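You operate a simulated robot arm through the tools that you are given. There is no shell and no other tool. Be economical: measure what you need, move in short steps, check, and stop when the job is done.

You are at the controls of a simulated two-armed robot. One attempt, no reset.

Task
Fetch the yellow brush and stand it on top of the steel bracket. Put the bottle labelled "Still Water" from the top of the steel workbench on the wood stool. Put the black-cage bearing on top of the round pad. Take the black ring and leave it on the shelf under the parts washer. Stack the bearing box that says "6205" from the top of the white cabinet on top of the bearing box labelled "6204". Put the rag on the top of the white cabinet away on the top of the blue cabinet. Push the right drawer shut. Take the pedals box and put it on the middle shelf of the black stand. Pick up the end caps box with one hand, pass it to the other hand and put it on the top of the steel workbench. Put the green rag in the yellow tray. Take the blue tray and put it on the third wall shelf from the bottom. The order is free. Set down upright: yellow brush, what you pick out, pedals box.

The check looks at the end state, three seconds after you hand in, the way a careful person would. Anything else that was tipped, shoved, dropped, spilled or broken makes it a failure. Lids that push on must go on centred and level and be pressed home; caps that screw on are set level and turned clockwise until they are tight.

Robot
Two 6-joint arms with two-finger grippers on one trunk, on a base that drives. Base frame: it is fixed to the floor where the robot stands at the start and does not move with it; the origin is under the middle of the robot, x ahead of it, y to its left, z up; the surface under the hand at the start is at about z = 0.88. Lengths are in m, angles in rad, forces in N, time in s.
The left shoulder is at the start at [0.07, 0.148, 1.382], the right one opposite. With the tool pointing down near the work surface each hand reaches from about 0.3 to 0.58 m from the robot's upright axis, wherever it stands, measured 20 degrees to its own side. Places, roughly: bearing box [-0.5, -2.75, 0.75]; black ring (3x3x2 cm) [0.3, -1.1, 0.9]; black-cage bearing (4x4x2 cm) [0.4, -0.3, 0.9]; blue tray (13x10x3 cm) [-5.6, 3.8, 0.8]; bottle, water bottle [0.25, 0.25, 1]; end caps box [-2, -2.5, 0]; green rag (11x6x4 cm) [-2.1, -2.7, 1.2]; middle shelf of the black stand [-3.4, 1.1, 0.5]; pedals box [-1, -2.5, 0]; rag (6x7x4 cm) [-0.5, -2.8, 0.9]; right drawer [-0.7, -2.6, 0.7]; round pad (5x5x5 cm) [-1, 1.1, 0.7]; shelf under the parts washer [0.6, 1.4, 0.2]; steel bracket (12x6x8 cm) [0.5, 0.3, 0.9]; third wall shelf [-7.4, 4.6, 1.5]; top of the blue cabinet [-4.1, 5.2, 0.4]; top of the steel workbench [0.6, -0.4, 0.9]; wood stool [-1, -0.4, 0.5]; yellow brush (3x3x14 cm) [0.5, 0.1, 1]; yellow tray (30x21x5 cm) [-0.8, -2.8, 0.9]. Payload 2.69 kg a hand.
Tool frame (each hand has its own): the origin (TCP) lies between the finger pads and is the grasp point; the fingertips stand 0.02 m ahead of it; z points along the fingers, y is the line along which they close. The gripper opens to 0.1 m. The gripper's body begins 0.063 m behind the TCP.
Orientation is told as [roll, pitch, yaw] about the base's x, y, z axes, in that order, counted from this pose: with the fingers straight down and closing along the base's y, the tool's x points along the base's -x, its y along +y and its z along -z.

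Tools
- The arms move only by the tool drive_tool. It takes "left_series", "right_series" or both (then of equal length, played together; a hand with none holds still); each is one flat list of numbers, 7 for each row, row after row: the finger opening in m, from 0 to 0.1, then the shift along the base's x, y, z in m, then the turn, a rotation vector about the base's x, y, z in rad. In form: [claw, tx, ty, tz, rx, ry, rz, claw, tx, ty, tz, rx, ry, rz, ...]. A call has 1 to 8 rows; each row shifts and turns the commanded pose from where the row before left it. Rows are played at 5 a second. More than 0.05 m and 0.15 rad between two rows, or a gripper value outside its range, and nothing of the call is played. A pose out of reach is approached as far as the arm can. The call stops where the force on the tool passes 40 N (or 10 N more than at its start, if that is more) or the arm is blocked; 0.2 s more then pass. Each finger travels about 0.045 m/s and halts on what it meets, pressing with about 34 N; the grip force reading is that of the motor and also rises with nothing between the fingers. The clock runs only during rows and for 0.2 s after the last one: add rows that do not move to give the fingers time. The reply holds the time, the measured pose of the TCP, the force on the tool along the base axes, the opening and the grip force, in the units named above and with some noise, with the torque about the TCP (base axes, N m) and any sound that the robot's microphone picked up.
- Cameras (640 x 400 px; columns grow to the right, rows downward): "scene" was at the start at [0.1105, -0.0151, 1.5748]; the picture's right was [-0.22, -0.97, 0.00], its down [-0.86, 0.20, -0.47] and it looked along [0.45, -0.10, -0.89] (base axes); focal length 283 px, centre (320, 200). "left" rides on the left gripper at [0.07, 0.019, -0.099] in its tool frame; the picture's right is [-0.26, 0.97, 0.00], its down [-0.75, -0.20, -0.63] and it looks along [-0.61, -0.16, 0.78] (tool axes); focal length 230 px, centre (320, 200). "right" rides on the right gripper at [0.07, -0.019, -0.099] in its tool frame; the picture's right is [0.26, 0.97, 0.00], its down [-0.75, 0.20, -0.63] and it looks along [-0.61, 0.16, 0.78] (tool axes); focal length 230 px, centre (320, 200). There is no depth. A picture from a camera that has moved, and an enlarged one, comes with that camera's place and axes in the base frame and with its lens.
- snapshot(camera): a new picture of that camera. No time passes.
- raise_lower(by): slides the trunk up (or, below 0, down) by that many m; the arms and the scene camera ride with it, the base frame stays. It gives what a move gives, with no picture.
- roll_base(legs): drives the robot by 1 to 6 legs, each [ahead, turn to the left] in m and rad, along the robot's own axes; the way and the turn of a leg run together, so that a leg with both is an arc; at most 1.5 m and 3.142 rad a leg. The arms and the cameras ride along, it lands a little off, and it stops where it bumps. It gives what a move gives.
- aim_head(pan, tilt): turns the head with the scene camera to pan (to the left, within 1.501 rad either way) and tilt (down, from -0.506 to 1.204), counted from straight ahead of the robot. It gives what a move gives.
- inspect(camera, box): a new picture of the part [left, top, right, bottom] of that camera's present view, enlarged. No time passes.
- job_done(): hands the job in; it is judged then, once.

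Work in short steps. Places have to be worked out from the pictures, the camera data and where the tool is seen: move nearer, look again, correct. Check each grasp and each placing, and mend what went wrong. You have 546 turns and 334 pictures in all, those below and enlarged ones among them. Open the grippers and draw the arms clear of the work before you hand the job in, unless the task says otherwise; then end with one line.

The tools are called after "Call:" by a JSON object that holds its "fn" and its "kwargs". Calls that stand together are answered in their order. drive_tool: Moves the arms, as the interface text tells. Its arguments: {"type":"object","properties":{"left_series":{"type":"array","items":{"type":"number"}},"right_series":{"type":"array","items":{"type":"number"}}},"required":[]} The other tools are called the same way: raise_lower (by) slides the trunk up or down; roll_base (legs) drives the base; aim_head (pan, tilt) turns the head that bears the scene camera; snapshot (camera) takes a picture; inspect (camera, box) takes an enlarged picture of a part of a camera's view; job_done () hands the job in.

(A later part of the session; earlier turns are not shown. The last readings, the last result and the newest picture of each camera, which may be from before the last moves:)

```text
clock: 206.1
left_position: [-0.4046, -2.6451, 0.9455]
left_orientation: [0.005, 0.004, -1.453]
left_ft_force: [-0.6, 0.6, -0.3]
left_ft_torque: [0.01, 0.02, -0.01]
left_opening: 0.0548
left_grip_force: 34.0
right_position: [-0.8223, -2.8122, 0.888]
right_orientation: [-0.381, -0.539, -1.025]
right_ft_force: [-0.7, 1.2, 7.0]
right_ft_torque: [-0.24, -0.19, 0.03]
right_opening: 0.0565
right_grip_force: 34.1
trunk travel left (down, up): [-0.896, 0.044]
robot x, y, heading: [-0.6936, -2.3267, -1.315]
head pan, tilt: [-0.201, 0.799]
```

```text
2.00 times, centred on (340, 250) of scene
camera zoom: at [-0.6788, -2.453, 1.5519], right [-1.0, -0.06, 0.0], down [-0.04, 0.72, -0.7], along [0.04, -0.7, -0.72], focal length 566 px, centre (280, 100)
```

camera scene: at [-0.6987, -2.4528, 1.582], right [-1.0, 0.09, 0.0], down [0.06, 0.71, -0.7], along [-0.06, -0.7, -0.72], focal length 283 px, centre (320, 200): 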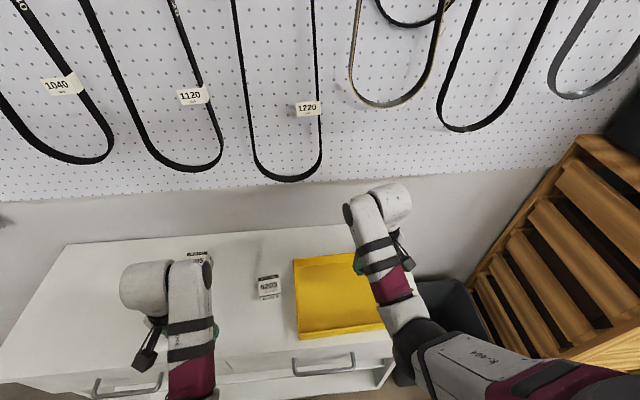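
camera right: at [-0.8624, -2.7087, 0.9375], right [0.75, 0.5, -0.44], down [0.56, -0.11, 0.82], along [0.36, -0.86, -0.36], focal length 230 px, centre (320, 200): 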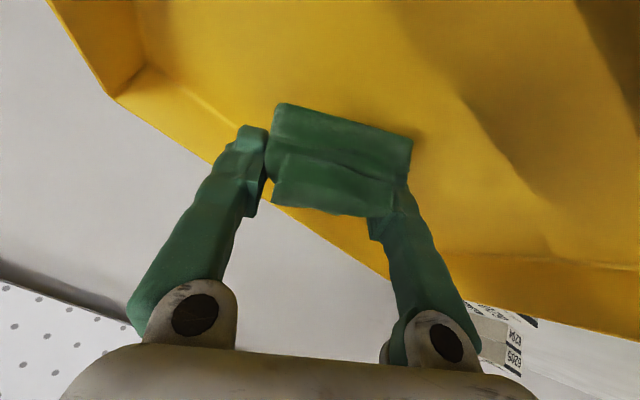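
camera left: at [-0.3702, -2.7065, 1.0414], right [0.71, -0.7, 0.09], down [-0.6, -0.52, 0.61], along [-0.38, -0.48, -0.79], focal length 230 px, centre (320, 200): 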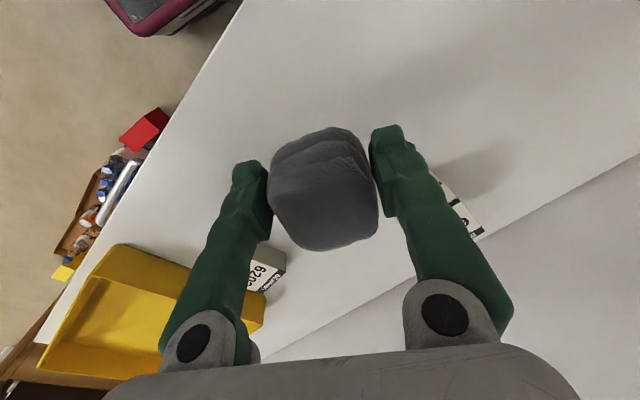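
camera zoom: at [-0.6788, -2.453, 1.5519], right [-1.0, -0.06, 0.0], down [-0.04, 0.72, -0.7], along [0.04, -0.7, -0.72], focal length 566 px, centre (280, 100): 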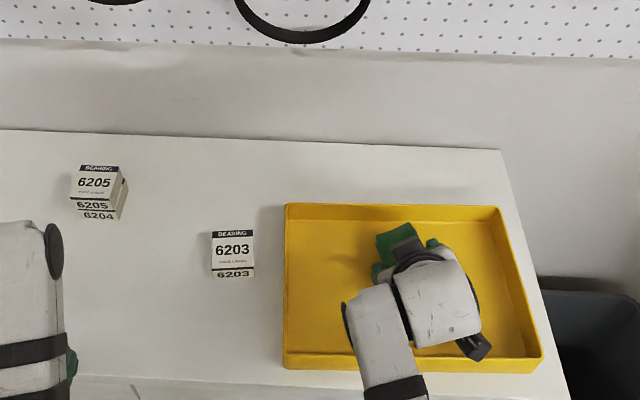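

Rag touches the tray floor (7 N) well inside. Release and raise.

Call:
{"fn": "drive_tool", "kwargs": {"right_series": [0.07, 0, 0, 0, 0, 0, 0, 0.085, 0, 0, 0, 0, 0, 0, 0.085, 0, 0, 0, 0, 0, 0]}}

Call:
{"fn": "raise_lower", "kwargs": {"by": 0.044}}

Call:
{"fn": "drive_tool", "kwargs": {"right_series": [0.085, -0.005, 0.01, 0.02, 0.04, 0.06, 0, 0.085, -0.005, 0.01, 0.02, 0.04, 0.06, 0, 0.085, -0.005, 0.01, 0.02, 0.04, 0.06, 0, 0.085, 0, 0, 0, 0, 0, 0]}}

Call:
{"fn": "snapshot", "kwargs": {"camera": "right"}}

Call:
{"fn": "inspect", "kwargs": {"camera": "scene", "box": [220, 150, 460, 350]}}

```text
clock: 206.9
left_position: [-0.4039, -2.6474, 0.945]
left_orientation: [0.003, 0.005, -1.451]
left_ft_force: [0.5, -0.4, -0.4]
left_ft_torque: [0.02, 0.01, -0.03]
left_opening: 0.0544
left_grip_force: 34.3
right_position: [-0.8223, -2.8127, 0.8874]
right_orientation: [-0.377, -0.536, -1.025]
right_ft_force: [0.9, -0.8, 0.8]
right_ft_torque: [0.03, -0.04, 0.01]
right_opening: 0.0851
right_grip_force: 0.1
trunk travel left (down, up): [-0.896, 0.044]
robot x, y, heading: [-0.6955, -2.328, -1.313]
head pan, tilt: [-0.201, 0.799]
```

```text
clock: 207.8
left_position: [-0.4036, -2.6473, 0.9896]
left_orientation: [0.003, 0.005, -1.45]
left_ft_force: [-0.2, 0.7, 0.1]
left_ft_torque: [0.0, 0.0, -0.02]
left_opening: 0.0544
left_grip_force: 33.8
right_position: [-0.8215, -2.8123, 0.9298]
right_orientation: [-0.378, -0.535, -1.025]
right_ft_force: [-1.2, 0.3, -0.2]
right_ft_torque: [0.03, 0.02, 0.02]
right_opening: 0.085
right_grip_force: 0.1
trunk travel left (down, up): [-0.94, 0.0]
robot x, y, heading: [-0.697, -2.3248, -1.311]
head pan, tilt: [-0.201, 0.799]
```

```text
clock: 209.0
left_position: [-0.4039, -2.6467, 0.9911]
left_orientation: [0.007, 0.005, -1.451]
left_ft_force: [-0.6, -0.6, -1.0]
left_ft_torque: [0.03, -0.02, -0.02]
left_opening: 0.0546
left_grip_force: 33.5
right_position: [-0.8821, -2.7884, 0.9966]
right_orientation: [-0.583, -0.288, -0.95]
right_ft_force: [-0.2, -0.4, -0.8]
right_ft_torque: [0.04, -0.03, 0.0]
right_opening: 0.0851
right_grip_force: 0.1
trunk travel left (down, up): [-0.94, 0.0]
robot x, y, heading: [-0.6928, -2.3273, -1.318]
head pan, tilt: [-0.201, 0.799]
stopped in row 4 (right hand): the arm was blocked; the commanded pose is now the measured one
```

```text
195 pictures are left
camera right: at [-0.9044, -2.6904, 1.0654], right [0.6, 0.55, -0.58], down [0.77, -0.19, 0.61], along [0.22, -0.82, -0.53], focal length 230 px, centre (320, 200)
```

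right: 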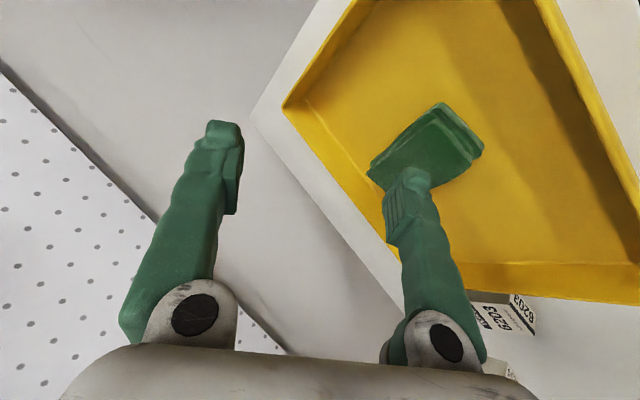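

```text
2.00 times, centred on (340, 250) of scene
camera zoom: at [-0.6791, -2.4547, 1.5957], right [-1.0, -0.06, 0.0], down [-0.04, 0.72, -0.7], along [0.04, -0.7, -0.72], focal length 566 px, centre (280, 100)
```

zoom: 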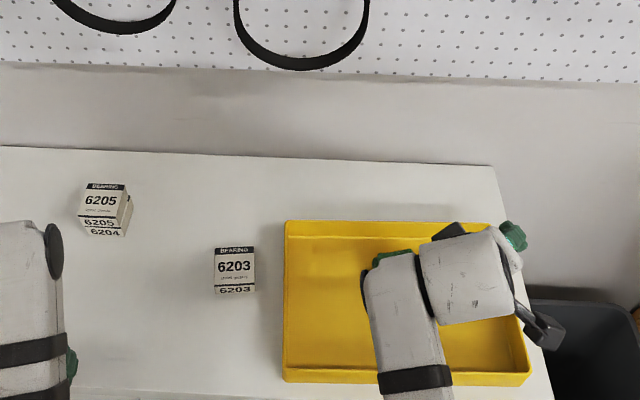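

Green rag lies in the tray. Back away from the cabinet, then straighten the right hand.

Call:
{"fn": "roll_base", "kwargs": {"legs": [[-0.3, 0]]}}

Call:
{"fn": "drive_tool", "kwargs": {"right_series": [0.085, 0, 0, 0, 0.078, 0.056, 0, 0.085, 0, 0, 0, 0.078, 0.056, 0, 0.085, 0, 0, 0, 0.078, 0.056, 0, 0.085, 0, 0, 0, 0.0565, -0.079, 0, 0.085, 0, 0, 0, 0.0565, -0.079, 0, 0.085, 0, 0, 0, 0.0565, -0.079, 0, 0.085, 0, 0, 0, 0.0565, -0.079, 0, 0.085, 0, 0, 0, 0.0565, -0.079, 0]}}

```text
clock: 211.0
left_position: [-0.4817, -2.3552, 0.9882]
left_orientation: [0.004, 0.008, -1.451]
left_ft_force: [0.5, -0.1, -0.7]
left_ft_torque: [0.04, 0.0, -0.01]
left_opening: 0.0544
left_grip_force: 34.2
right_position: [-0.9589, -2.4959, 0.995]
right_orientation: [-0.583, -0.285, -0.952]
right_ft_force: [-0.1, -0.5, 0.4]
right_ft_torque: [0.02, -0.02, -0.02]
right_opening: 0.0851
right_grip_force: 0.1
trunk travel left (down, up): [-0.94, 0.0]
robot x, y, heading: [-0.7714, -2.0328, -1.313]
head pan, tilt: [-0.201, 0.799]
```

```text
clock: 212.8
left_position: [-0.4828, -2.3541, 0.9897]
left_orientation: [0.006, 0.004, -1.451]
left_ft_force: [0.1, -0.3, -0.7]
left_ft_torque: [0.01, -0.02, 0.01]
left_opening: 0.0545
left_grip_force: 34.1
right_position: [-0.9612, -2.495, 0.9941]
right_orientation: [-0.097, -0.002, -0.951]
right_ft_force: [1.0, 0.6, 0.4]
right_ft_torque: [-0.02, -0.01, -0.03]
right_opening: 0.0849
right_grip_force: 0.1
trunk travel left (down, up): [-0.94, 0.0]
robot x, y, heading: [-0.7721, -2.0306, -1.312]
head pan, tilt: [-0.201, 0.799]
```

Straighten the rest and turn right toward the pedals box; then look.

Call:
{"fn": "drive_tool", "kwargs": {"right_series": [0.1, 0, 0, 0, 0.0565, -0.079, 0, 0.1, 0, 0, 0, 0, 0, -0.12, 0.1, 0, 0, 0, 0, 0, -0.12, 0.1, 0, 0, 0, 0, 0, -0.12, 0.1, 0, 0, 0, 0, 0, 0]}}

Call:
{"fn": "roll_base", "kwargs": {"legs": [[0, -0.44]]}}

Call:
{"fn": "aim_head", "kwargs": {"pan": -0.3, "tilt": 1.1}}

Call:
{"fn": "snapshot", "kwargs": {"camera": "scene"}}

Call:
{"fn": "snapshot", "kwargs": {"camera": "right"}}

```text
clock: 214.0
left_position: [-0.482, -2.3537, 0.9892]
left_orientation: [0.005, 0.005, -1.451]
left_ft_force: [1.0, 0.2, -0.9]
left_ft_torque: [0.04, 0.01, -0.01]
left_opening: 0.0546
left_grip_force: 34.1
right_position: [-0.9616, -2.4977, 0.9867]
right_orientation: [-0.002, 0.001, -1.314]
right_ft_force: [1.2, -0.6, -0.5]
right_ft_torque: [0.01, 0.03, -0.02]
right_opening: 0.1001
right_grip_force: 0.1
right hand out of reach, approached as far as the arm can: row 1
trunk travel left (down, up): [-0.94, 0.0]
robot x, y, heading: [-0.7712, -2.0309, -1.317]
head pan, tilt: [-0.201, 0.799]
```

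```text
clock: 215.7
left_position: [-0.6444, -2.4439, 0.9886]
left_orientation: [0.001, 0.008, -1.888]
left_ft_force: [0.1, -0.5, -0.2]
left_ft_torque: [0.01, -0.01, 0.01]
left_opening: 0.0543
left_grip_force: 33.8
right_position: [-1.1399, -2.3724, 0.9873]
right_orientation: [-0.001, 0.0, -1.751]
right_ft_force: [-0.1, 0.5, 0.0]
right_ft_torque: [0.0, -0.02, 0.02]
right_opening: 0.1
right_grip_force: 0.0
trunk travel left (down, up): [-0.94, 0.0]
robot x, y, heading: [-0.7669, -2.0313, -1.753]
head pan, tilt: [-0.201, 0.799]
```

```text
clock: 216.5
left_position: [-0.6452, -2.4442, 0.9887]
left_orientation: [0.003, 0.009, -1.889]
left_ft_force: [-0.4, -0.4, 0.2]
left_ft_torque: [-0.02, 0.02, 0.0]
left_opening: 0.0545
left_grip_force: 33.6
right_position: [-1.1409, -2.3736, 0.9859]
right_orientation: [0.002, 0.003, -1.749]
right_ft_force: [0.0, 0.1, 0.9]
right_ft_torque: [0.01, 0.03, -0.02]
right_opening: 0.1
right_grip_force: 0.1
trunk travel left (down, up): [-0.94, 0.0]
robot x, y, heading: [-0.771, -2.0316, -1.751]
head pan, tilt: [-0.3, 1.1]
```

```text
193 pictures are left
camera scene: at [-0.8125, -2.1376, 1.574], right [-0.89, 0.46, 0.0], down [0.41, 0.79, -0.45], along [-0.21, -0.4, -0.89], focal length 283 px, centre (320, 200)
```

scene: 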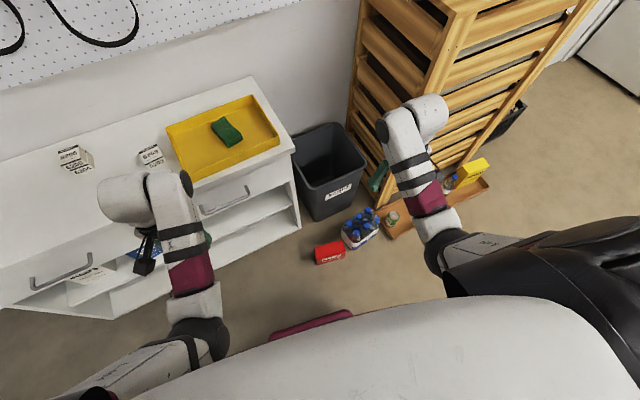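

```text
192 pictures are left
camera right: at [-1.1463, -2.3024, 1.0864], right [1.0, 0.08, 0.0], down [0.06, -0.77, 0.63], along [0.05, -0.63, -0.78], focal length 230 px, centre (320, 200)
```

right: 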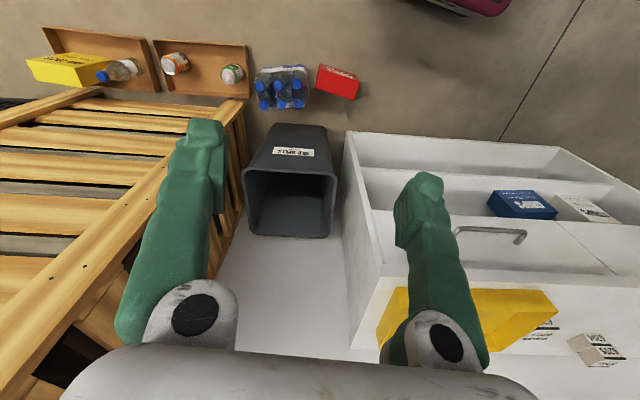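

Pedals box at about (-1.057,-2.508). Lower the trunk 0.55 and take a closer look.

Call:
{"fn": "raise_lower", "kwargs": {"by": -0.55}}

Call:
{"fn": "snapshot", "kwargs": {"camera": "right"}}

Call:
{"fn": "snapshot", "kwargs": {"camera": "scene"}}

```text
refused: -0.55 is not a number from -0.4 to 0.4
```

```text
191 pictures are left
camera right: at [-1.1463, -2.3024, 1.0864], right [1.0, 0.08, 0.0], down [0.06, -0.77, 0.63], along [0.05, -0.63, -0.78], focal length 230 px, centre (320, 200)
```

right: 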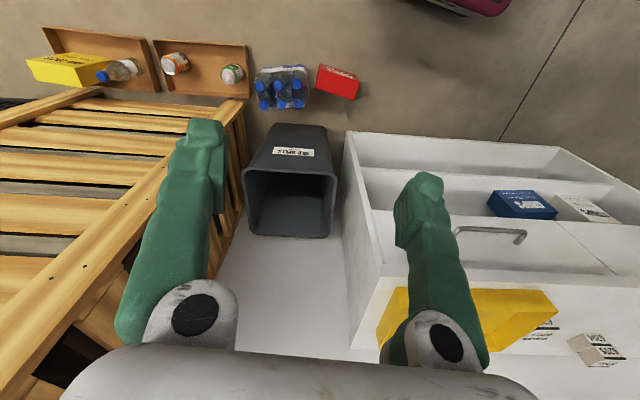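

```text
190 pictures are left
camera scene: at [-0.8125, -2.1376, 1.574], right [-0.89, 0.46, 0.0], down [0.41, 0.79, -0.45], along [-0.21, -0.4, -0.89], focal length 283 px, centre (320, 200)
```

scene: 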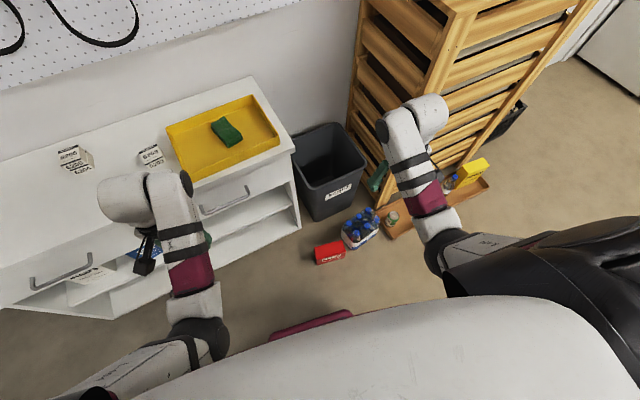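

Limit is 0.4 per call; lower in two calls.

Call:
{"fn": "raise_lower", "kwargs": {"by": -0.4}}

Call:
{"fn": "raise_lower", "kwargs": {"by": -0.15}}

Call:
{"fn": "snapshot", "kwargs": {"camera": "right"}}

```text
clock: 220.3
left_position: [-0.6452, -2.4435, 0.5892]
left_orientation: [0.006, 0.009, -1.888]
left_ft_force: [-0.2, -0.4, -1.2]
left_ft_torque: [0.02, 0.02, 0.0]
left_opening: 0.0544
left_grip_force: 33.9
right_position: [-1.1414, -2.3731, 0.5869]
right_orientation: [0.0, 0.0, -1.749]
right_ft_force: [-0.1, -0.9, 0.8]
right_ft_torque: [-0.01, 0.02, 0.01]
right_opening: 0.0999
right_grip_force: 0.0
trunk travel left (down, up): [-0.54, 0.4]
robot x, y, heading: [-0.7731, -2.0323, -1.749]
head pan, tilt: [-0.3, 1.1]
```

```text
clock: 222.1
left_position: [-0.6454, -2.4441, 0.4392]
left_orientation: [0.003, 0.01, -1.889]
left_ft_force: [-0.2, 1.1, -0.3]
left_ft_torque: [0.01, 0.0, 0.01]
left_opening: 0.0545
left_grip_force: 34.1
right_position: [-1.1414, -2.3736, 0.4374]
right_orientation: [0.0, 0.0, -1.75]
right_ft_force: [-0.3, -0.1, -0.3]
right_ft_torque: [-0.01, 0.02, -0.01]
right_opening: 0.1
right_grip_force: 0.1
trunk travel left (down, up): [-0.39, 0.55]
robot x, y, heading: [-0.7729, -2.0331, -1.748]
head pan, tilt: [-0.3, 1.1]
```

```text
189 pictures are left
camera right: at [-1.146, -2.3023, 0.5366], right [1.0, 0.08, 0.0], down [0.06, -0.77, 0.63], along [0.05, -0.63, -0.78], focal length 230 px, centre (320, 200)
```

right: 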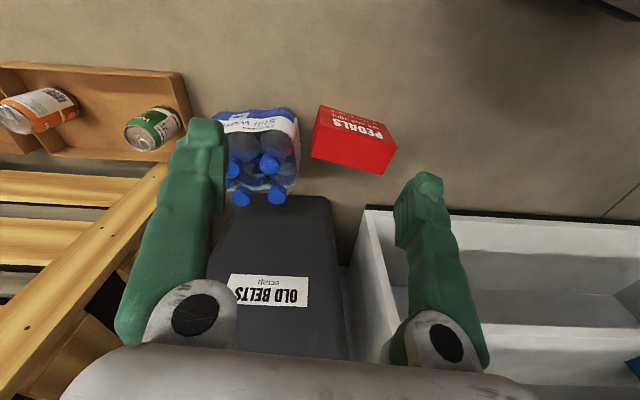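

Call:
{"fn": "inspect", "kwargs": {"camera": "right", "box": [200, 80, 440, 230]}}

```text
2.67 times, centred on (320, 155) of right
camera zoom: at [-1.146, -2.3023, 0.5366], right [1.0, 0.08, 0.0], down [0.06, -0.77, 0.63], along [0.05, -0.63, -0.78], focal length 614 px, centre (320, 320)
```

zoom: 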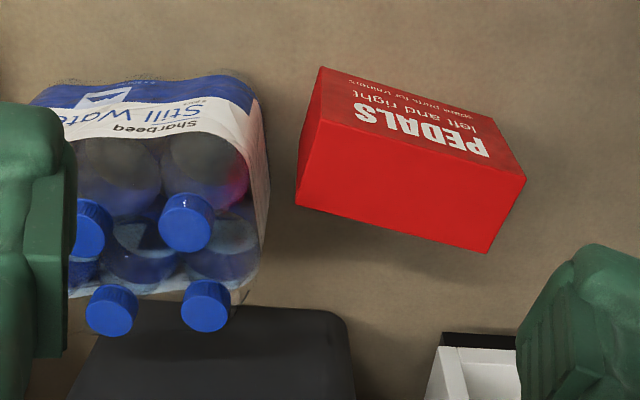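

Box is ~16.5×7×10 cm, centre (-1.058,-2.521), long axis at -0.21 rad, close to the bottle pack. I roll ahead 5 cm, then rotate the right tool by +1.54 rad to grip across the short side.

Call:
{"fn": "roll_base", "kwargs": {"legs": [[0.05, 0]]}}

Call:
{"fn": "drive_tool", "kwargs": {"right_series": [0.1, 0.01, 0, 0, 0, 0, 0.13, 0.1, 0.01, 0, 0, 0, 0, 0.13, 0.1, 0.01, 0, 0, 0, 0, 0.13, 0.1, 0.01, 0, 0, 0, 0, 0.13, 0.1, 0.01, 0, 0, 0, 0, 0.13, 0.1, 0.01, -0.01, 0, 0, 0, 0.13, 0.1, 0.01, -0.02, 0, 0, 0, 0.13, 0.1, 0, -0.02, 0, 0, 0, 0.13]}}

Call:
{"fn": "drive_tool", "kwargs": {"right_series": [0.1, 0.01, -0.02, 0, 0, 0, 0.13, 0.1, 0.01, -0.02, 0, 0, 0, 0.13, 0.1, 0.01, 0, 0, 0, 0, 0.13, 0.1, 0, 0, 0, 0, 0, 0.11, 0.1, 0, 0, 0, 0, 0, 0]}}

Call:
{"fn": "snapshot", "kwargs": {"camera": "right"}}

```text
clock: 223.0
left_position: [-0.6564, -2.4957, 0.4372]
left_orientation: [0.002, 0.009, -1.89]
left_ft_force: [-0.2, 0.0, 0.3]
left_ft_torque: [0.04, 0.03, -0.03]
left_opening: 0.0543
left_grip_force: 34.0
right_position: [-1.1524, -2.4236, 0.4371]
right_orientation: [-0.001, 0.0, -1.753]
right_ft_force: [-0.2, -0.4, 1.3]
right_ft_torque: [0.02, 0.01, -0.01]
right_opening: 0.1
right_grip_force: 0.1
trunk travel left (down, up): [-0.39, 0.55]
robot x, y, heading: [-0.7783, -2.085, -1.759]
head pan, tilt: [-0.3, 1.1]
```

```text
clock: 224.8
left_position: [-0.6551, -2.4953, 0.4398]
left_orientation: [0.004, 0.01, -1.889]
left_ft_force: [-0.4, -0.5, -1.3]
left_ft_torque: [0.02, 0.04, 0.01]
left_opening: 0.0546
left_grip_force: 33.7
right_position: [-1.0839, -2.4735, 0.4309]
right_orientation: [0.0, 0.001, -0.708]
right_ft_force: [-0.7, 0.1, 0.0]
right_ft_torque: [0.0, -0.01, -0.02]
right_opening: 0.1
right_grip_force: 0.0
right hand out of reach, approached as far as the arm can: row 1, 4
trunk travel left (down, up): [-0.39, 0.55]
robot x, y, heading: [-0.783, -2.0837, -1.755]
head pan, tilt: [-0.3, 1.1]
```

```text
clock: 226.0
left_position: [-0.6563, -2.4948, 0.4392]
left_orientation: [0.004, 0.01, -1.89]
left_ft_force: [-0.9, 0.0, 0.2]
left_ft_torque: [-0.01, -0.03, -0.02]
left_opening: 0.0546
left_grip_force: 34.2
right_position: [-1.0514, -2.5168, 0.4294]
right_orientation: [0.0, 0.0, -0.211]
right_ft_force: [0.2, -0.4, 0.9]
right_ft_torque: [-0.01, -0.02, -0.01]
right_opening: 0.1
right_grip_force: 0.1
trunk travel left (down, up): [-0.39, 0.55]
robot x, y, heading: [-0.779, -2.0781, -1.757]
head pan, tilt: [-0.3, 1.1]
```

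```text
187 pictures are left
camera right: at [-1.1224, -2.5206, 0.5296], right [-0.05, 1.0, 0.0], down [0.78, 0.04, 0.63], along [0.63, 0.03, -0.78], focal length 230 px, centre (320, 200)
```

right: 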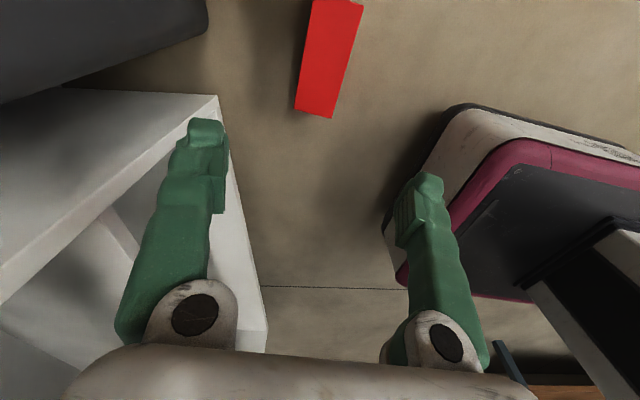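

Aligned. Shift +x 18 mm, lower the trunk 0.3 m and check.

Call:
{"fn": "drive_tool", "kwargs": {"right_series": [0.1, 0.009, 0, 0, 0, 0, 0, 0.1, 0.009, 0, 0, 0, 0, 0, 0.1, 0, 0, 0, 0, 0, 0]}}

Call:
{"fn": "raise_lower", "kwargs": {"by": -0.28}}

Call:
{"fn": "snapshot", "kwargs": {"camera": "right"}}

```text
clock: 226.8
left_position: [-0.656, -2.4946, 0.4386]
left_orientation: [0.003, 0.008, -1.89]
left_ft_force: [1.1, -0.5, -0.5]
left_ft_torque: [0.0, -0.02, 0.01]
left_opening: 0.0545
left_grip_force: 33.6
right_position: [-1.0343, -2.5152, 0.429]
right_orientation: [0.0, 0.001, -0.21]
right_ft_force: [-0.3, 0.7, 0.2]
right_ft_torque: [0.02, 0.0, 0.01]
right_opening: 0.0998
right_grip_force: 0.1
trunk travel left (down, up): [-0.39, 0.55]
robot x, y, heading: [-0.7805, -2.0856, -1.757]
head pan, tilt: [-0.3, 1.1]
```

```text
clock: 229.7
left_position: [-0.656, -2.4965, 0.1697]
left_orientation: [0.02, -0.004, -1.89]
left_ft_force: [0.1, -0.4, 0.0]
left_ft_torque: [-0.02, -0.02, 0.0]
left_opening: 0.0545
left_grip_force: 33.7
right_position: [-1.0341, -2.5162, 0.1565]
right_orientation: [-0.011, -0.012, -0.21]
right_ft_force: [0.1, 0.1, 1.1]
right_ft_torque: [0.0, -0.03, 0.0]
right_opening: 0.1
right_grip_force: 0.1
trunk travel left (down, up): [-0.11, 0.83]
robot x, y, heading: [-0.7791, -2.0806, -1.75]
head pan, tilt: [-0.3, 1.1]
```

```text
186 pictures are left
camera right: at [-1.1063, -2.5187, 0.2557], right [-0.05, 1.0, -0.01], down [0.77, 0.05, 0.64], along [0.64, 0.02, -0.77], focal length 230 px, centre (320, 200)
```

right: 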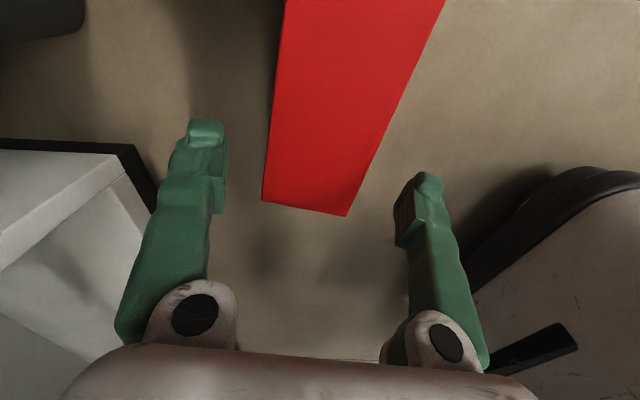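

Box is centred between the fingers. Lower another 0.085.

Call:
{"fn": "raise_lower", "kwargs": {"by": -0.08}}

Call:
{"fn": "snapshot", "kwargs": {"camera": "right"}}

```text
clock: 231.0
left_position: [-0.6561, -2.4994, 0.176]
left_orientation: [0.046, -0.028, -1.896]
left_ft_force: [0.3, -0.3, -1.1]
left_ft_torque: [0.0, -0.02, 0.0]
left_opening: 0.0546
left_grip_force: 33.9
right_position: [-1.0344, -2.515, 0.1546]
right_orientation: [-0.031, -0.031, -0.209]
right_ft_force: [1.0, -0.3, -0.6]
right_ft_torque: [0.0, 0.03, 0.03]
right_opening: 0.1001
right_grip_force: 0.1
trunk travel left (down, up): [-0.093, 0.847]
robot x, y, heading: [-0.7803, -2.08, -1.756]
head pan, tilt: [-0.3, 1.1]
stopped: the arm was blocked; the commanded pose is now the measured one
```

```text
185 pictures are left
camera right: at [-1.1077, -2.5163, 0.253], right [-0.05, 1.0, -0.04], down [0.76, 0.06, 0.65], along [0.65, 0.0, -0.76], focal length 230 px, centre (320, 200)
```

right: 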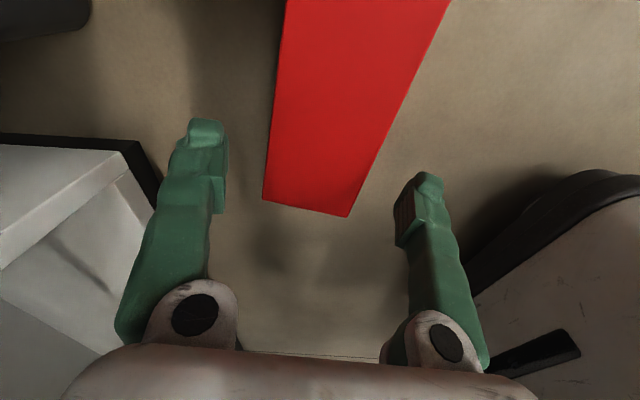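

The elbows touch the robot's own base at this low trunk height. Raise 0.1, back up 0.08 m and stretch both hands further ahead so the elbows sit higher.

Call:
{"fn": "raise_lower", "kwargs": {"by": 0.12}}

Call:
{"fn": "roll_base", "kwargs": {"legs": [[-0.08, 0]]}}

Call:
{"fn": "drive_tool", "kwargs": {"right_series": [0.1, -0.007, -0.027, 0, 0.015, 0.015, 0, 0.1, -0.007, -0.027, 0, 0.015, 0.015, 0, 0.1, 0, -0.024, 0, 0, 0, 0, 0.1, 0, 0, 0, 0, 0, 0], "left_series": [0, -0.007, -0.03, 0, 0, 0.03, 0, 0, -0.007, -0.03, 0, -0.02, 0.03, 0, 0, -0.007, -0.03, 0, 0, 0, 0, 0, -0.007, -0.03, 0, 0, 0, 0]}}

Call:
{"fn": "snapshot", "kwargs": {"camera": "scene"}}

```text
clock: 232.5
left_position: [-0.6519, -2.5059, 0.2688]
left_orientation: [0.024, -0.008, -1.895]
left_ft_force: [0.4, 0.8, 0.3]
left_ft_torque: [0.02, 0.0, -0.02]
left_opening: 0.0548
left_grip_force: 33.7
right_position: [-1.0338, -2.5153, 0.2531]
right_orientation: [0.0, 0.002, -0.212]
right_ft_force: [0.1, 0.3, 0.3]
right_ft_torque: [0.0, 0.03, -0.01]
right_opening: 0.1
right_grip_force: 0.0
trunk travel left (down, up): [-0.213, 0.727]
robot x, y, heading: [-0.7777, -2.0805, -1.753]
head pan, tilt: [-0.3, 1.1]
```

```text
clock: 233.6
left_position: [-0.6387, -2.427, 0.2679]
left_orientation: [0.022, -0.007, -1.897]
left_ft_force: [-0.4, 0.2, 0.4]
left_ft_torque: [0.04, 0.0, 0.01]
left_opening: 0.0547
left_grip_force: 33.6
right_position: [-1.0204, -2.4361, 0.2529]
right_orientation: [0.001, -0.002, -0.217]
right_ft_force: [-0.5, -0.2, -0.5]
right_ft_torque: [0.05, -0.01, -0.01]
right_opening: 0.1
right_grip_force: 0.0
trunk travel left (down, up): [-0.213, 0.727]
robot x, y, heading: [-0.7655, -2.0003, -1.759]
head pan, tilt: [-0.3, 1.1]
```

```text
clock: 234.6
left_position: [-0.6668, -2.5447, 0.2688]
left_orientation: [-0.026, -0.046, -1.895]
left_ft_force: [0.1, 0.6, -0.7]
left_ft_torque: [0.02, 0.0, -0.03]
left_opening: 0.0546
left_grip_force: 33.8
right_position: [-1.0358, -2.5145, 0.253]
right_orientation: [0.021, 0.036, -0.214]
right_ft_force: [0.1, 0.4, -0.8]
right_ft_torque: [0.03, 0.04, 0.02]
right_opening: 0.1001
right_grip_force: 0.1
trunk travel left (down, up): [-0.213, 0.727]
robot x, y, heading: [-0.7684, -2.0043, -1.759]
head pan, tilt: [-0.3, 1.1]
```

```text
184 pictures are left
camera scene: at [-0.8071, -2.1092, 0.8471], right [-0.88, 0.47, 0.0], down [0.42, 0.79, -0.45], along [-0.21, -0.4, -0.89], focal length 283 px, centre (320, 200)
```

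scene: 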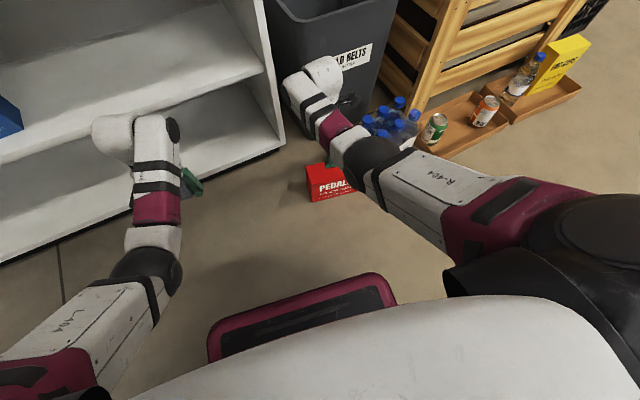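

Level the right hand, then lower the trunk 0.18.

Call:
{"fn": "drive_tool", "kwargs": {"right_series": [0.1, 0.001, -0.003, 0, -0.028, -0.03, 0, 0.1, 0, 0, 0, 0, 0, 0]}}

Call:
{"fn": "raise_lower", "kwargs": {"by": -0.14}}

Call:
{"fn": "snapshot", "kwargs": {"camera": "right"}}

```text
clock: 235.2
left_position: [-0.6666, -2.5439, 0.27]
left_orientation: [-0.026, -0.047, -1.895]
left_ft_force: [0.0, -0.6, -0.2]
left_ft_torque: [0.0, 0.0, -0.04]
left_opening: 0.0545
left_grip_force: 33.9
right_position: [-1.0324, -2.516, 0.2522]
right_orientation: [0.002, -0.001, -0.213]
right_ft_force: [-0.3, 0.0, 0.0]
right_ft_torque: [-0.02, 0.0, -0.01]
right_opening: 0.0997
right_grip_force: 0.0
trunk travel left (down, up): [-0.213, 0.727]
robot x, y, heading: [-0.7644, -2.0042, -1.759]
head pan, tilt: [-0.3, 1.1]
```

```text
clock: 236.8
left_position: [-0.6663, -2.5439, 0.1286]
left_orientation: [-0.027, -0.048, -1.895]
left_ft_force: [1.2, 0.1, -0.8]
left_ft_torque: [-0.01, 0.01, 0.03]
left_opening: 0.0546
left_grip_force: 33.9
right_position: [-1.0343, -2.5167, 0.115]
right_orientation: [0.001, 0.0, -0.214]
right_ft_force: [0.1, -0.2, -0.5]
right_ft_torque: [-0.01, -0.02, 0.0]
right_opening: 0.1003
right_grip_force: 0.2
trunk travel left (down, up): [-0.073, 0.867]
robot x, y, heading: [-0.7628, -2.0036, -1.754]
head pan, tilt: [-0.3, 1.1]
```

```text
183 pictures are left
camera right: at [-1.1044, -2.5217, 0.2126], right [-0.05, 1.0, 0.0], down [0.78, 0.04, 0.63], along [0.63, 0.03, -0.78], focal length 230 px, centre (320, 200)
```

right: 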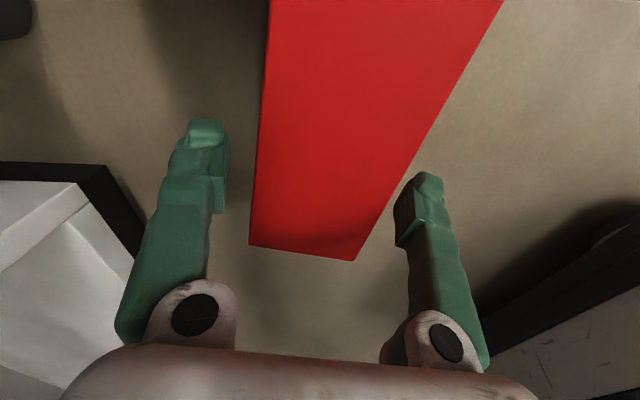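

Shift +y 7 mm, lower 0.045 more and close.

Call:
{"fn": "drive_tool", "kwargs": {"right_series": [0.1, 0, 0.007, 0, 0, 0, 0, 0.1, 0, 0, 0, 0, 0, 0]}}

Call:
{"fn": "raise_lower", "kwargs": {"by": -0.045}}

Call:
{"fn": "drive_tool", "kwargs": {"right_series": [0.07, 0, 0, 0, 0, 0, 0, 0.0, 0, 0, 0, 0, 0, 0, 0.0, 0, 0, 0, 0, 0, 0, 0.0, 0, 0, 0, 0, 0, 0]}}

Call:
{"fn": "snapshot", "kwargs": {"camera": "right"}}

```text
clock: 237.4
left_position: [-0.6664, -2.5438, 0.1305]
left_orientation: [-0.028, -0.046, -1.895]
left_ft_force: [-0.1, 0.1, -0.7]
left_ft_torque: [-0.04, 0.0, 0.0]
left_opening: 0.0544
left_grip_force: 34.1
right_position: [-1.0334, -2.5092, 0.1131]
right_orientation: [0.001, -0.001, -0.215]
right_ft_force: [0.3, -0.8, 0.8]
right_ft_torque: [0.04, 0.03, -0.05]
right_opening: 0.1
right_grip_force: 0.1
trunk travel left (down, up): [-0.073, 0.867]
robot x, y, heading: [-0.7647, -2.0036, -1.757]
head pan, tilt: [-0.3, 1.1]
```

```text
clock: 238.3
left_position: [-0.6669, -2.5445, 0.086]
left_orientation: [-0.026, -0.051, -1.896]
left_ft_force: [0.0, 0.7, -0.7]
left_ft_torque: [0.0, -0.02, 0.0]
left_opening: 0.0543
left_grip_force: 34.1
right_position: [-1.0335, -2.5094, 0.0704]
right_orientation: [-0.003, -0.003, -0.213]
right_ft_force: [0.4, -3.7, 4.0]
right_ft_torque: [0.03, 0.02, 0.04]
right_opening: 0.1001
right_grip_force: 0.1
trunk travel left (down, up): [-0.028, 0.912]
robot x, y, heading: [-0.7669, -2.0053, -1.758]
head pan, tilt: [-0.3, 1.1]
```

```text
clock: 239.3
left_position: [-0.6664, -2.5453, 0.087]
left_orientation: [-0.024, -0.049, -1.895]
left_ft_force: [-0.2, -0.7, -0.4]
left_ft_torque: [-0.01, -0.02, 0.04]
left_opening: 0.0545
left_grip_force: 34.3
right_position: [-1.0332, -2.5082, 0.0695]
right_orientation: [0.0, -0.001, -0.215]
right_ft_force: [-0.2, -1.8, 0.1]
right_ft_torque: [0.0, 0.16, 0.18]
right_opening: 0.0762
right_grip_force: 34.0
trunk travel left (down, up): [-0.028, 0.912]
robot x, y, heading: [-0.7644, -2.0023, -1.752]
head pan, tilt: [-0.3, 1.1]
```

```text
182 pictures are left
camera right: at [-1.1046, -2.514, 0.169], right [-0.05, 1.0, 0.0], down [0.77, 0.04, 0.63], along [0.63, 0.03, -0.78], focal length 230 px, centre (320, 200)
```

right: 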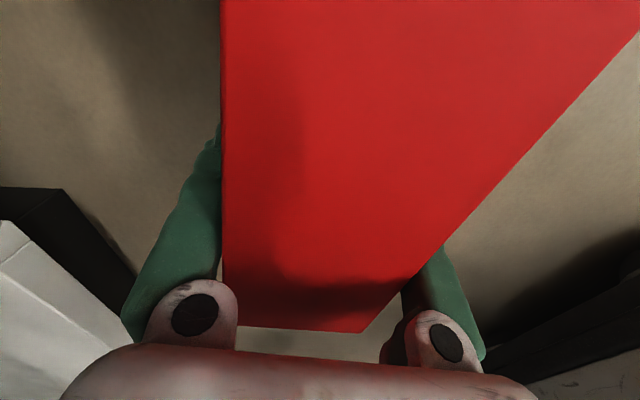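

Gripped at 76 mm. Lift with the trunk.

Call:
{"fn": "raise_lower", "kwargs": {"by": 0.3}}

Call:
{"fn": "snapshot", "kwargs": {"camera": "scene"}}

Call:
{"fn": "snapshot", "kwargs": {"camera": "right"}}

```text
clock: 242.3
left_position: [-0.6663, -2.5446, 0.3839]
left_orientation: [-0.026, -0.045, -1.896]
left_ft_force: [-0.2, 0.0, 0.3]
left_ft_torque: [0.03, -0.03, 0.02]
left_opening: 0.0545
left_grip_force: 34.3
right_position: [-1.034, -2.5095, 0.3683]
right_orientation: [0.003, 0.001, -0.214]
right_ft_force: [-0.3, 1.0, -5.3]
right_ft_torque: [-0.03, -0.12, -0.04]
right_opening: 0.0758
right_grip_force: 34.5
trunk travel left (down, up): [-0.328, 0.612]
robot x, y, heading: [-0.7678, -2.0048, -1.756]
head pan, tilt: [-0.3, 1.1]
```

```text
181 pictures are left
camera scene: at [-0.8075, -2.11, 0.9619], right [-0.88, 0.47, 0.0], down [0.42, 0.79, -0.45], along [-0.21, -0.4, -0.89], focal length 283 px, centre (320, 200)
```

scene: 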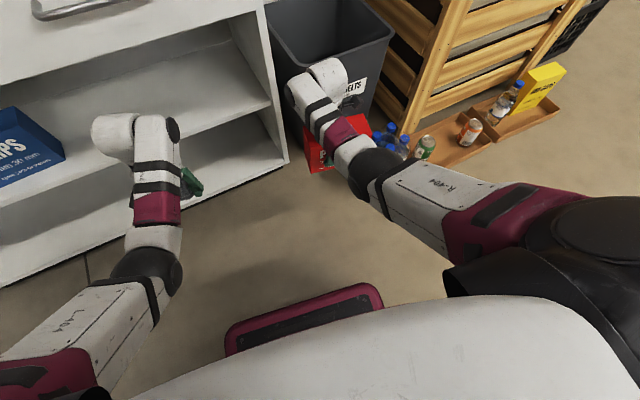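

```text
180 pictures are left
camera right: at [-1.1047, -2.5147, 0.4675], right [-0.05, 1.0, 0.0], down [0.78, 0.03, 0.63], along [0.63, 0.03, -0.78], focal length 230 px, centre (320, 200)
```

right: 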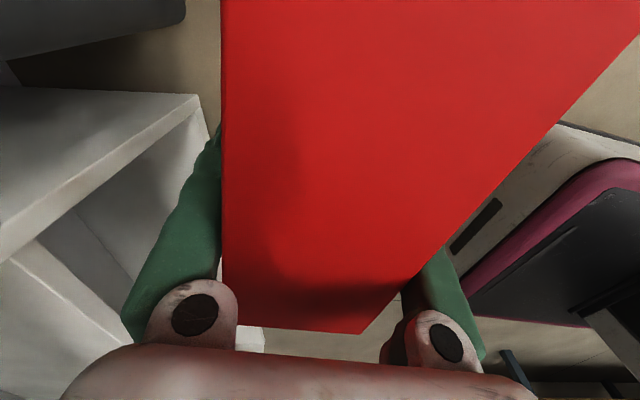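

Box is secure. Raise further, draw both hands in a little, and back away.

Call:
{"fn": "raise_lower", "kwargs": {"by": 0.35}}

Call:
{"fn": "drive_tool", "kwargs": {"right_series": [0, 0.005, 0.03, 0, 0, 0, 0, 0, 0.005, 0.03, 0, 0, 0, 0, 0, 0.005, 0.025, 0, 0, 0, 0, 0, 0, 0, 0, 0, 0, 0], "left_series": [0, 0.01, 0.02, 0, 0.02, -0.01, 0, 0, 0.01, 0.02, 0, 0.02, -0.01, 0, 0, 0.01, 0.02, 0, 0, 0, 0, 0, 0, 0, 0, 0, 0, 0]}}

Call:
{"fn": "roll_base", "kwargs": {"legs": [[-0.25, 0], [0, -1.4]]}}

Call:
{"fn": "aim_head", "kwargs": {"pan": 0, "tilt": 0.45}}

Call:
{"fn": "snapshot", "kwargs": {"camera": "scene"}}

```text
clock: 245.8
left_position: [-0.6663, -2.5444, 0.7341]
left_orientation: [-0.026, -0.046, -1.895]
left_ft_force: [0.6, -0.3, 0.2]
left_ft_torque: [0.01, 0.0, 0.0]
left_opening: 0.0544
left_grip_force: 33.2
right_position: [-1.0327, -2.5104, 0.7189]
right_orientation: [0.005, 0.0, -0.215]
right_ft_force: [-1.0, -0.2, -4.3]
right_ft_torque: [-0.04, -0.16, 0.01]
right_opening: 0.0757
right_grip_force: 34.3
trunk travel left (down, up): [-0.678, 0.262]
robot x, y, heading: [-0.7672, -2.0026, -1.754]
head pan, tilt: [-0.3, 1.1]
```

```text
clock: 246.8
left_position: [-0.6357, -2.4847, 0.7344]
left_orientation: [-0.02, 0.0, -1.896]
left_ft_force: [-0.8, 0.3, -0.8]
left_ft_torque: [0.05, -0.02, 0.01]
left_opening: 0.0545
left_grip_force: 33.9
right_position: [-1.0181, -2.4252, 0.7168]
right_orientation: [0.005, 0.0, -0.214]
right_ft_force: [0.5, -0.4, -5.3]
right_ft_torque: [-0.02, -0.13, 0.02]
right_opening: 0.0759
right_grip_force: 34.3
trunk travel left (down, up): [-0.678, 0.262]
robot x, y, heading: [-0.7647, -2.0027, -1.75]
head pan, tilt: [-0.3, 1.1]
```

```text
clock: 252.0
left_position: [-1.1662, -1.9794, 0.7333]
left_orientation: [-0.021, -0.002, 3.017]
left_ft_force: [-0.1, -0.3, -0.1]
left_ft_torque: [0.02, 0.02, 0.01]
left_opening: 0.0544
left_grip_force: 34.2
right_position: [-1.1845, -1.5943, 0.7168]
right_orientation: [0.001, -0.003, -1.586]
right_ft_force: [0.2, -0.5, -5.1]
right_ft_torque: [-0.15, 0.01, 0.0]
right_opening: 0.0755
right_grip_force: 34.0
trunk travel left (down, up): [-0.678, 0.262]
robot x, y, heading: [-0.7207, -1.7537, -3.13]
head pan, tilt: [-0.3, 1.1]
```

```text
clock: 253.0
left_position: [-1.1665, -1.9794, 0.7338]
left_orientation: [-0.022, -0.003, 3.016]
left_ft_force: [-0.3, -0.8, -0.4]
left_ft_torque: [-0.01, 0.0, 0.01]
left_opening: 0.0546
left_grip_force: 34.2
right_position: [-1.1828, -1.5947, 0.7169]
right_orientation: [0.003, 0.0, -1.584]
right_ft_force: [-0.6, -0.2, -5.9]
right_ft_torque: [-0.15, 0.01, -0.01]
right_opening: 0.0759
right_grip_force: 34.0
trunk travel left (down, up): [-0.678, 0.262]
robot x, y, heading: [-0.7203, -1.756, -3.126]
head pan, tilt: [0.0, 0.45]
```

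```text
179 pictures are left
camera scene: at [-0.8656, -1.7586, 1.3641], right [-0.01, 1.0, 0.0], down [0.44, 0.01, -0.9], along [-0.9, -0.01, -0.44], focal length 283 px, centre (320, 200)
```

scene: 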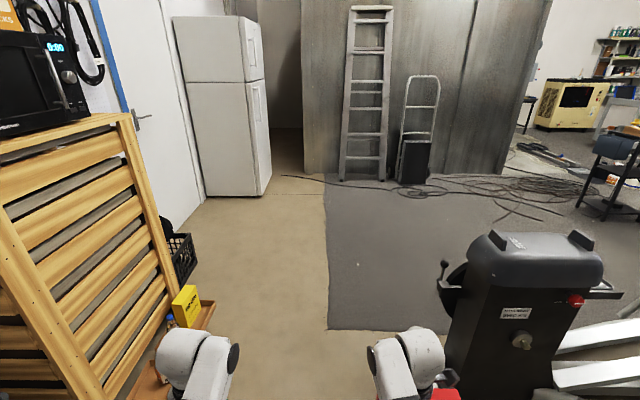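

The trainer's post is close on the right; steer left (south) a bit while going west.

Call:
{"fn": "roll_base", "kwargs": {"legs": [[0, 0.22], [0.9, 0], [0, -0.2], [1.2, 0]]}}

Call:
{"fn": "roll_base", "kwargs": {"legs": [[0, -1.2]]}}

Call:
{"fn": "snapshot", "kwargs": {"camera": "scene"}}

```text
clock: 265.0
left_position: [-3.245, -2.2175, 0.7344]
left_orientation: [-0.021, -0.002, 3.038]
left_ft_force: [-0.5, -0.3, -0.7]
left_ft_torque: [0.03, -0.03, 0.01]
left_opening: 0.0544
left_grip_force: 35.0
right_position: [-3.2698, -1.8346, 0.7166]
right_orientation: [0.001, 0.0, -1.563]
right_ft_force: [1.1, -0.6, -5.2]
right_ft_torque: [-0.13, 0.02, 0.01]
right_opening: 0.0759
right_grip_force: 34.2
trunk travel left (down, up): [-0.678, 0.262]
robot x, y, heading: [-2.8023, -1.9884, -3.1]
head pan, tilt: [0.0, 0.45]
```

```text
clock: 268.4
left_position: [-3.1813, -1.6609, 0.7344]
left_orientation: [-0.022, 0.0, 1.842]
left_ft_force: [0.6, 0.2, -1.4]
left_ft_torque: [-0.02, 0.0, -0.02]
left_opening: 0.0544
left_grip_force: 34.2
right_position: [-2.8337, -1.4961, 0.7164]
right_orientation: [0.003, -0.003, -2.761]
right_ft_force: [0.1, 0.8, -3.9]
right_ft_torque: [-0.03, 0.09, -0.03]
right_opening: 0.0757
right_grip_force: 34.0
trunk travel left (down, up): [-0.678, 0.262]
robot x, y, heading: [-2.8024, -1.9891, 1.98]
head pan, tilt: [0.0, 0.45]
```

```text
178 pictures are left
camera scene: at [-2.8627, -1.8552, 1.3642], right [0.92, 0.4, 0.0], down [0.17, -0.4, -0.9], along [-0.36, 0.83, -0.44], focal length 283 px, centre (320, 200)
```

scene: 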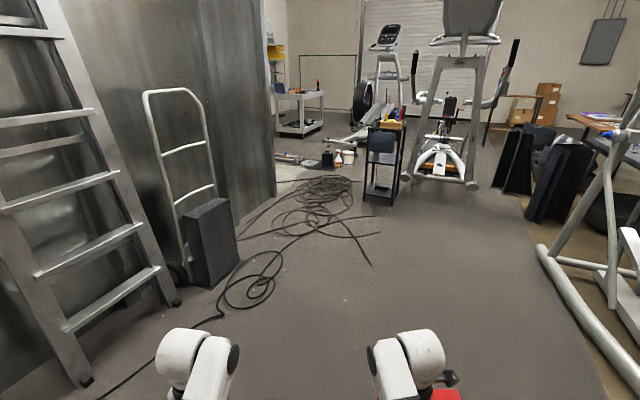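

I see the black stand ahead at about (-3.5,1.1). Zoom on it.

Call:
{"fn": "inspect", "kwargs": {"camera": "scene", "box": [330, 100, 450, 220]}}

```text
3.33 times, centred on (390, 160) of scene
camera zoom: at [-2.8627, -1.8552, 1.3642], right [0.92, 0.4, 0.0], down [0.17, -0.4, -0.9], along [-0.36, 0.83, -0.44], focal length 943 px, centre (87, 333)
```

zoom: 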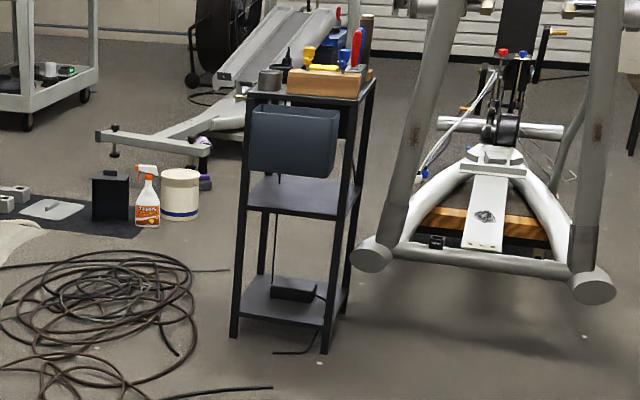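

The middle shelf lies under a top shelf, so the box must be held with a forward-tilted hand; I'll regrasp it on the low blue cabinet when I deliver the rag. Drive north along x≈-2.65 and look on.

Call:
{"fn": "roll_base", "kwargs": {"legs": [[0, -0.35], [1.5, 0]]}}

Call:
{"fn": "raise_lower", "kwargs": {"by": 0.262}}

Call:
{"fn": "aim_head", "kwargs": {"pan": 0.2, "tilt": 0.35}}

Call:
{"fn": "snapshot", "kwargs": {"camera": "scene"}}

```text
clock: 276.8
left_position: [-3.1609, -0.0693, 0.7349]
left_orientation: [-0.02, -0.002, 1.509]
left_ft_force: [-0.2, -0.4, -1.6]
left_ft_torque: [0.0, -0.01, 0.0]
left_opening: 0.0544
left_grip_force: 33.8
right_position: [-2.7778, -0.0276, 0.7167]
right_orientation: [0.005, -0.002, -3.093]
right_ft_force: [0.3, 0.2, -4.5]
right_ft_torque: [0.01, 0.14, -0.04]
right_opening: 0.0758
right_grip_force: 34.0
trunk travel left (down, up): [-0.678, 0.262]
robot x, y, heading: [-2.9082, -0.5005, 1.647]
head pan, tilt: [0.0, 0.45]
```

```text
clock: 279.5
left_position: [-3.1613, -0.0698, 0.9962]
left_orientation: [-0.02, -0.001, 1.509]
left_ft_force: [0.9, -0.5, -1.1]
left_ft_torque: [-0.02, -0.02, 0.04]
left_opening: 0.0544
left_grip_force: 34.1
right_position: [-2.7772, -0.0275, 0.9795]
right_orientation: [0.003, -0.001, -3.092]
right_ft_force: [0.6, 0.0, -4.6]
right_ft_torque: [-0.04, 0.1, -0.01]
right_opening: 0.0756
right_grip_force: 33.9
trunk travel left (down, up): [-0.94, 0.0]
robot x, y, heading: [-2.9084, -0.5052, 1.648]
head pan, tilt: [0.0, 0.45]
```

```text
clock: 280.2
left_position: [-3.1603, -0.0691, 0.9961]
left_orientation: [-0.02, -0.001, 1.51]
left_ft_force: [0.3, 0.6, -0.7]
left_ft_torque: [-0.01, -0.02, 0.03]
left_opening: 0.0547
left_grip_force: 33.9
right_position: [-2.7777, -0.0275, 0.9796]
right_orientation: [0.004, -0.002, -3.093]
right_ft_force: [0.1, 0.2, -4.6]
right_ft_torque: [-0.02, 0.15, 0.03]
right_opening: 0.0757
right_grip_force: 34.0
trunk travel left (down, up): [-0.94, 0.0]
robot x, y, heading: [-2.9095, -0.4971, 1.649]
head pan, tilt: [0.201, 0.351]
```

```text
176 pictures are left
camera scene: at [-2.9413, -0.3599, 1.6352], right [0.96, 0.27, 0.0], down [0.09, -0.33, -0.94], along [-0.26, 0.9, -0.34], focal length 283 px, centre (320, 200)
```

scene: 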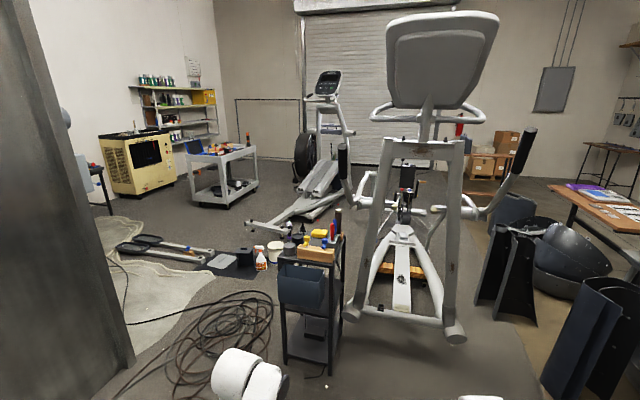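

I zoom on the stand from here to see which side is open.

Call:
{"fn": "inspect", "kwargs": {"camera": "scene", "box": [260, 200, 380, 390]}}

Call:
{"fn": "inspect", "kwargs": {"camera": "scene", "box": [90, 60, 350, 300]}}

```text
2.11 times, centred on (320, 295) of scene
camera zoom: at [-2.9413, -0.3599, 1.6352], right [0.96, 0.27, 0.0], down [0.09, -0.33, -0.94], along [-0.26, 0.9, -0.34], focal length 595 px, centre (320, 0)
```

zoom: 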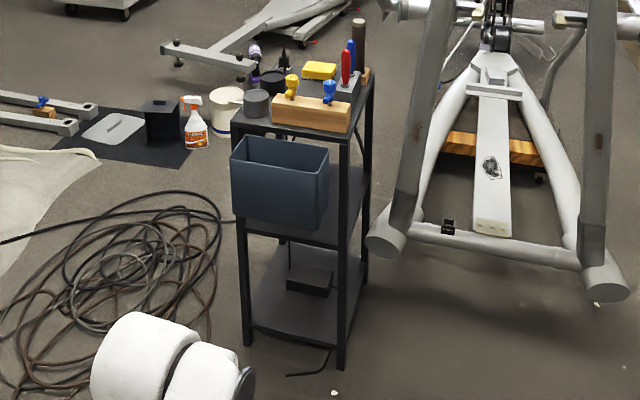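

```text
1.67 times, centred on (220, 180) of scene
camera zoom: at [-2.9413, -0.3599, 1.6352], right [0.96, 0.27, 0.0], down [0.09, -0.33, -0.94], along [-0.26, 0.9, -0.34], focal length 471 px, centre (487, 233)
```

zoom: 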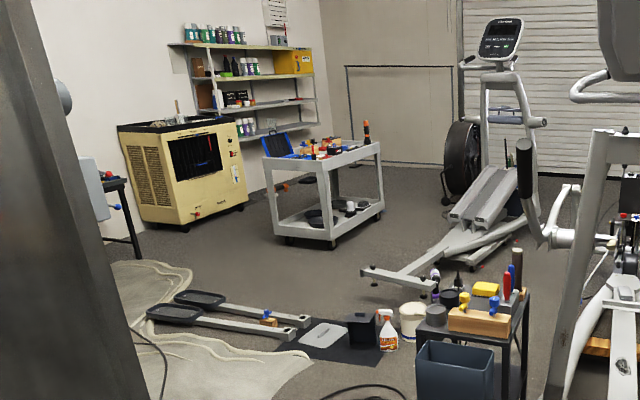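

West of the stand only loose cables on the floor are in the way. I try driving there carefully: turn left and go a short leg over the first cable to see whether it stops the base.

Call:
{"fn": "roll_base", "kwargs": {"legs": [[0, 0.78], [0.5, 0]]}}

Call:
{"fn": "aim_head", "kwargs": {"pan": -0.3, "tilt": 0.7}}

Call:
{"fn": "snapshot", "kwargs": {"camera": "scene"}}

```text
clock: 285.1
left_position: [-3.7474, -0.0232, 0.9969]
left_orientation: [-0.019, -0.003, 2.258]
left_ft_force: [0.1, -0.3, -0.6]
left_ft_torque: [0.0, 0.0, -0.02]
left_opening: 0.0546
left_grip_force: 34.2
right_position: [-3.4949, 0.2673, 0.9794]
right_orientation: [0.002, -0.003, -2.346]
right_ft_force: [0.7, -0.4, -5.1]
right_ft_torque: [-0.09, 0.12, 0.04]
right_opening: 0.0757
right_grip_force: 34.0
trunk travel left (down, up): [-0.94, 0.0]
robot x, y, heading: [-3.273, -0.1678, 2.394]
head pan, tilt: [0.201, 0.351]
```

```text
clock: 286.1
left_position: [-3.7504, -0.0224, 0.997]
left_orientation: [-0.02, 0.0, 2.26]
left_ft_force: [-0.2, 0.9, -0.8]
left_ft_torque: [-0.02, -0.03, 0.0]
left_opening: 0.0546
left_grip_force: 33.7
right_position: [-3.4974, 0.269, 0.9786]
right_orientation: [0.004, -0.002, -2.344]
right_ft_force: [-0.2, 0.2, -5.4]
right_ft_torque: [-0.1, 0.11, -0.02]
right_opening: 0.0757
right_grip_force: 34.7
trunk travel left (down, up): [-0.94, 0.0]
robot x, y, heading: [-3.2698, -0.1693, 2.396]
head pan, tilt: [-0.3, 0.7]
```

```text
173 pictures are left
camera scene: at [-3.3551, -0.059, 1.6039], right [0.86, 0.5, 0.0], down [0.32, -0.56, -0.76], along [-0.38, 0.66, -0.64], focal length 283 px, centre (320, 200)
```

scene: 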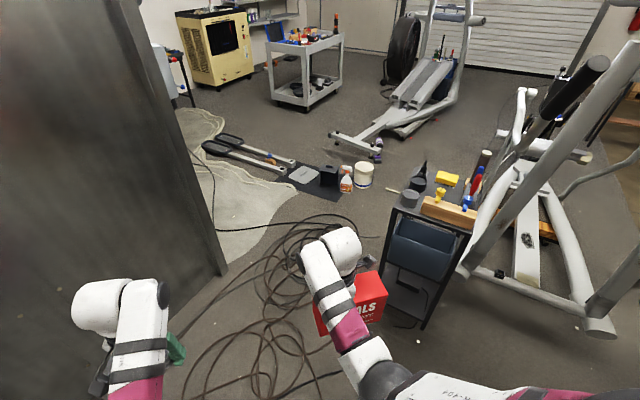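

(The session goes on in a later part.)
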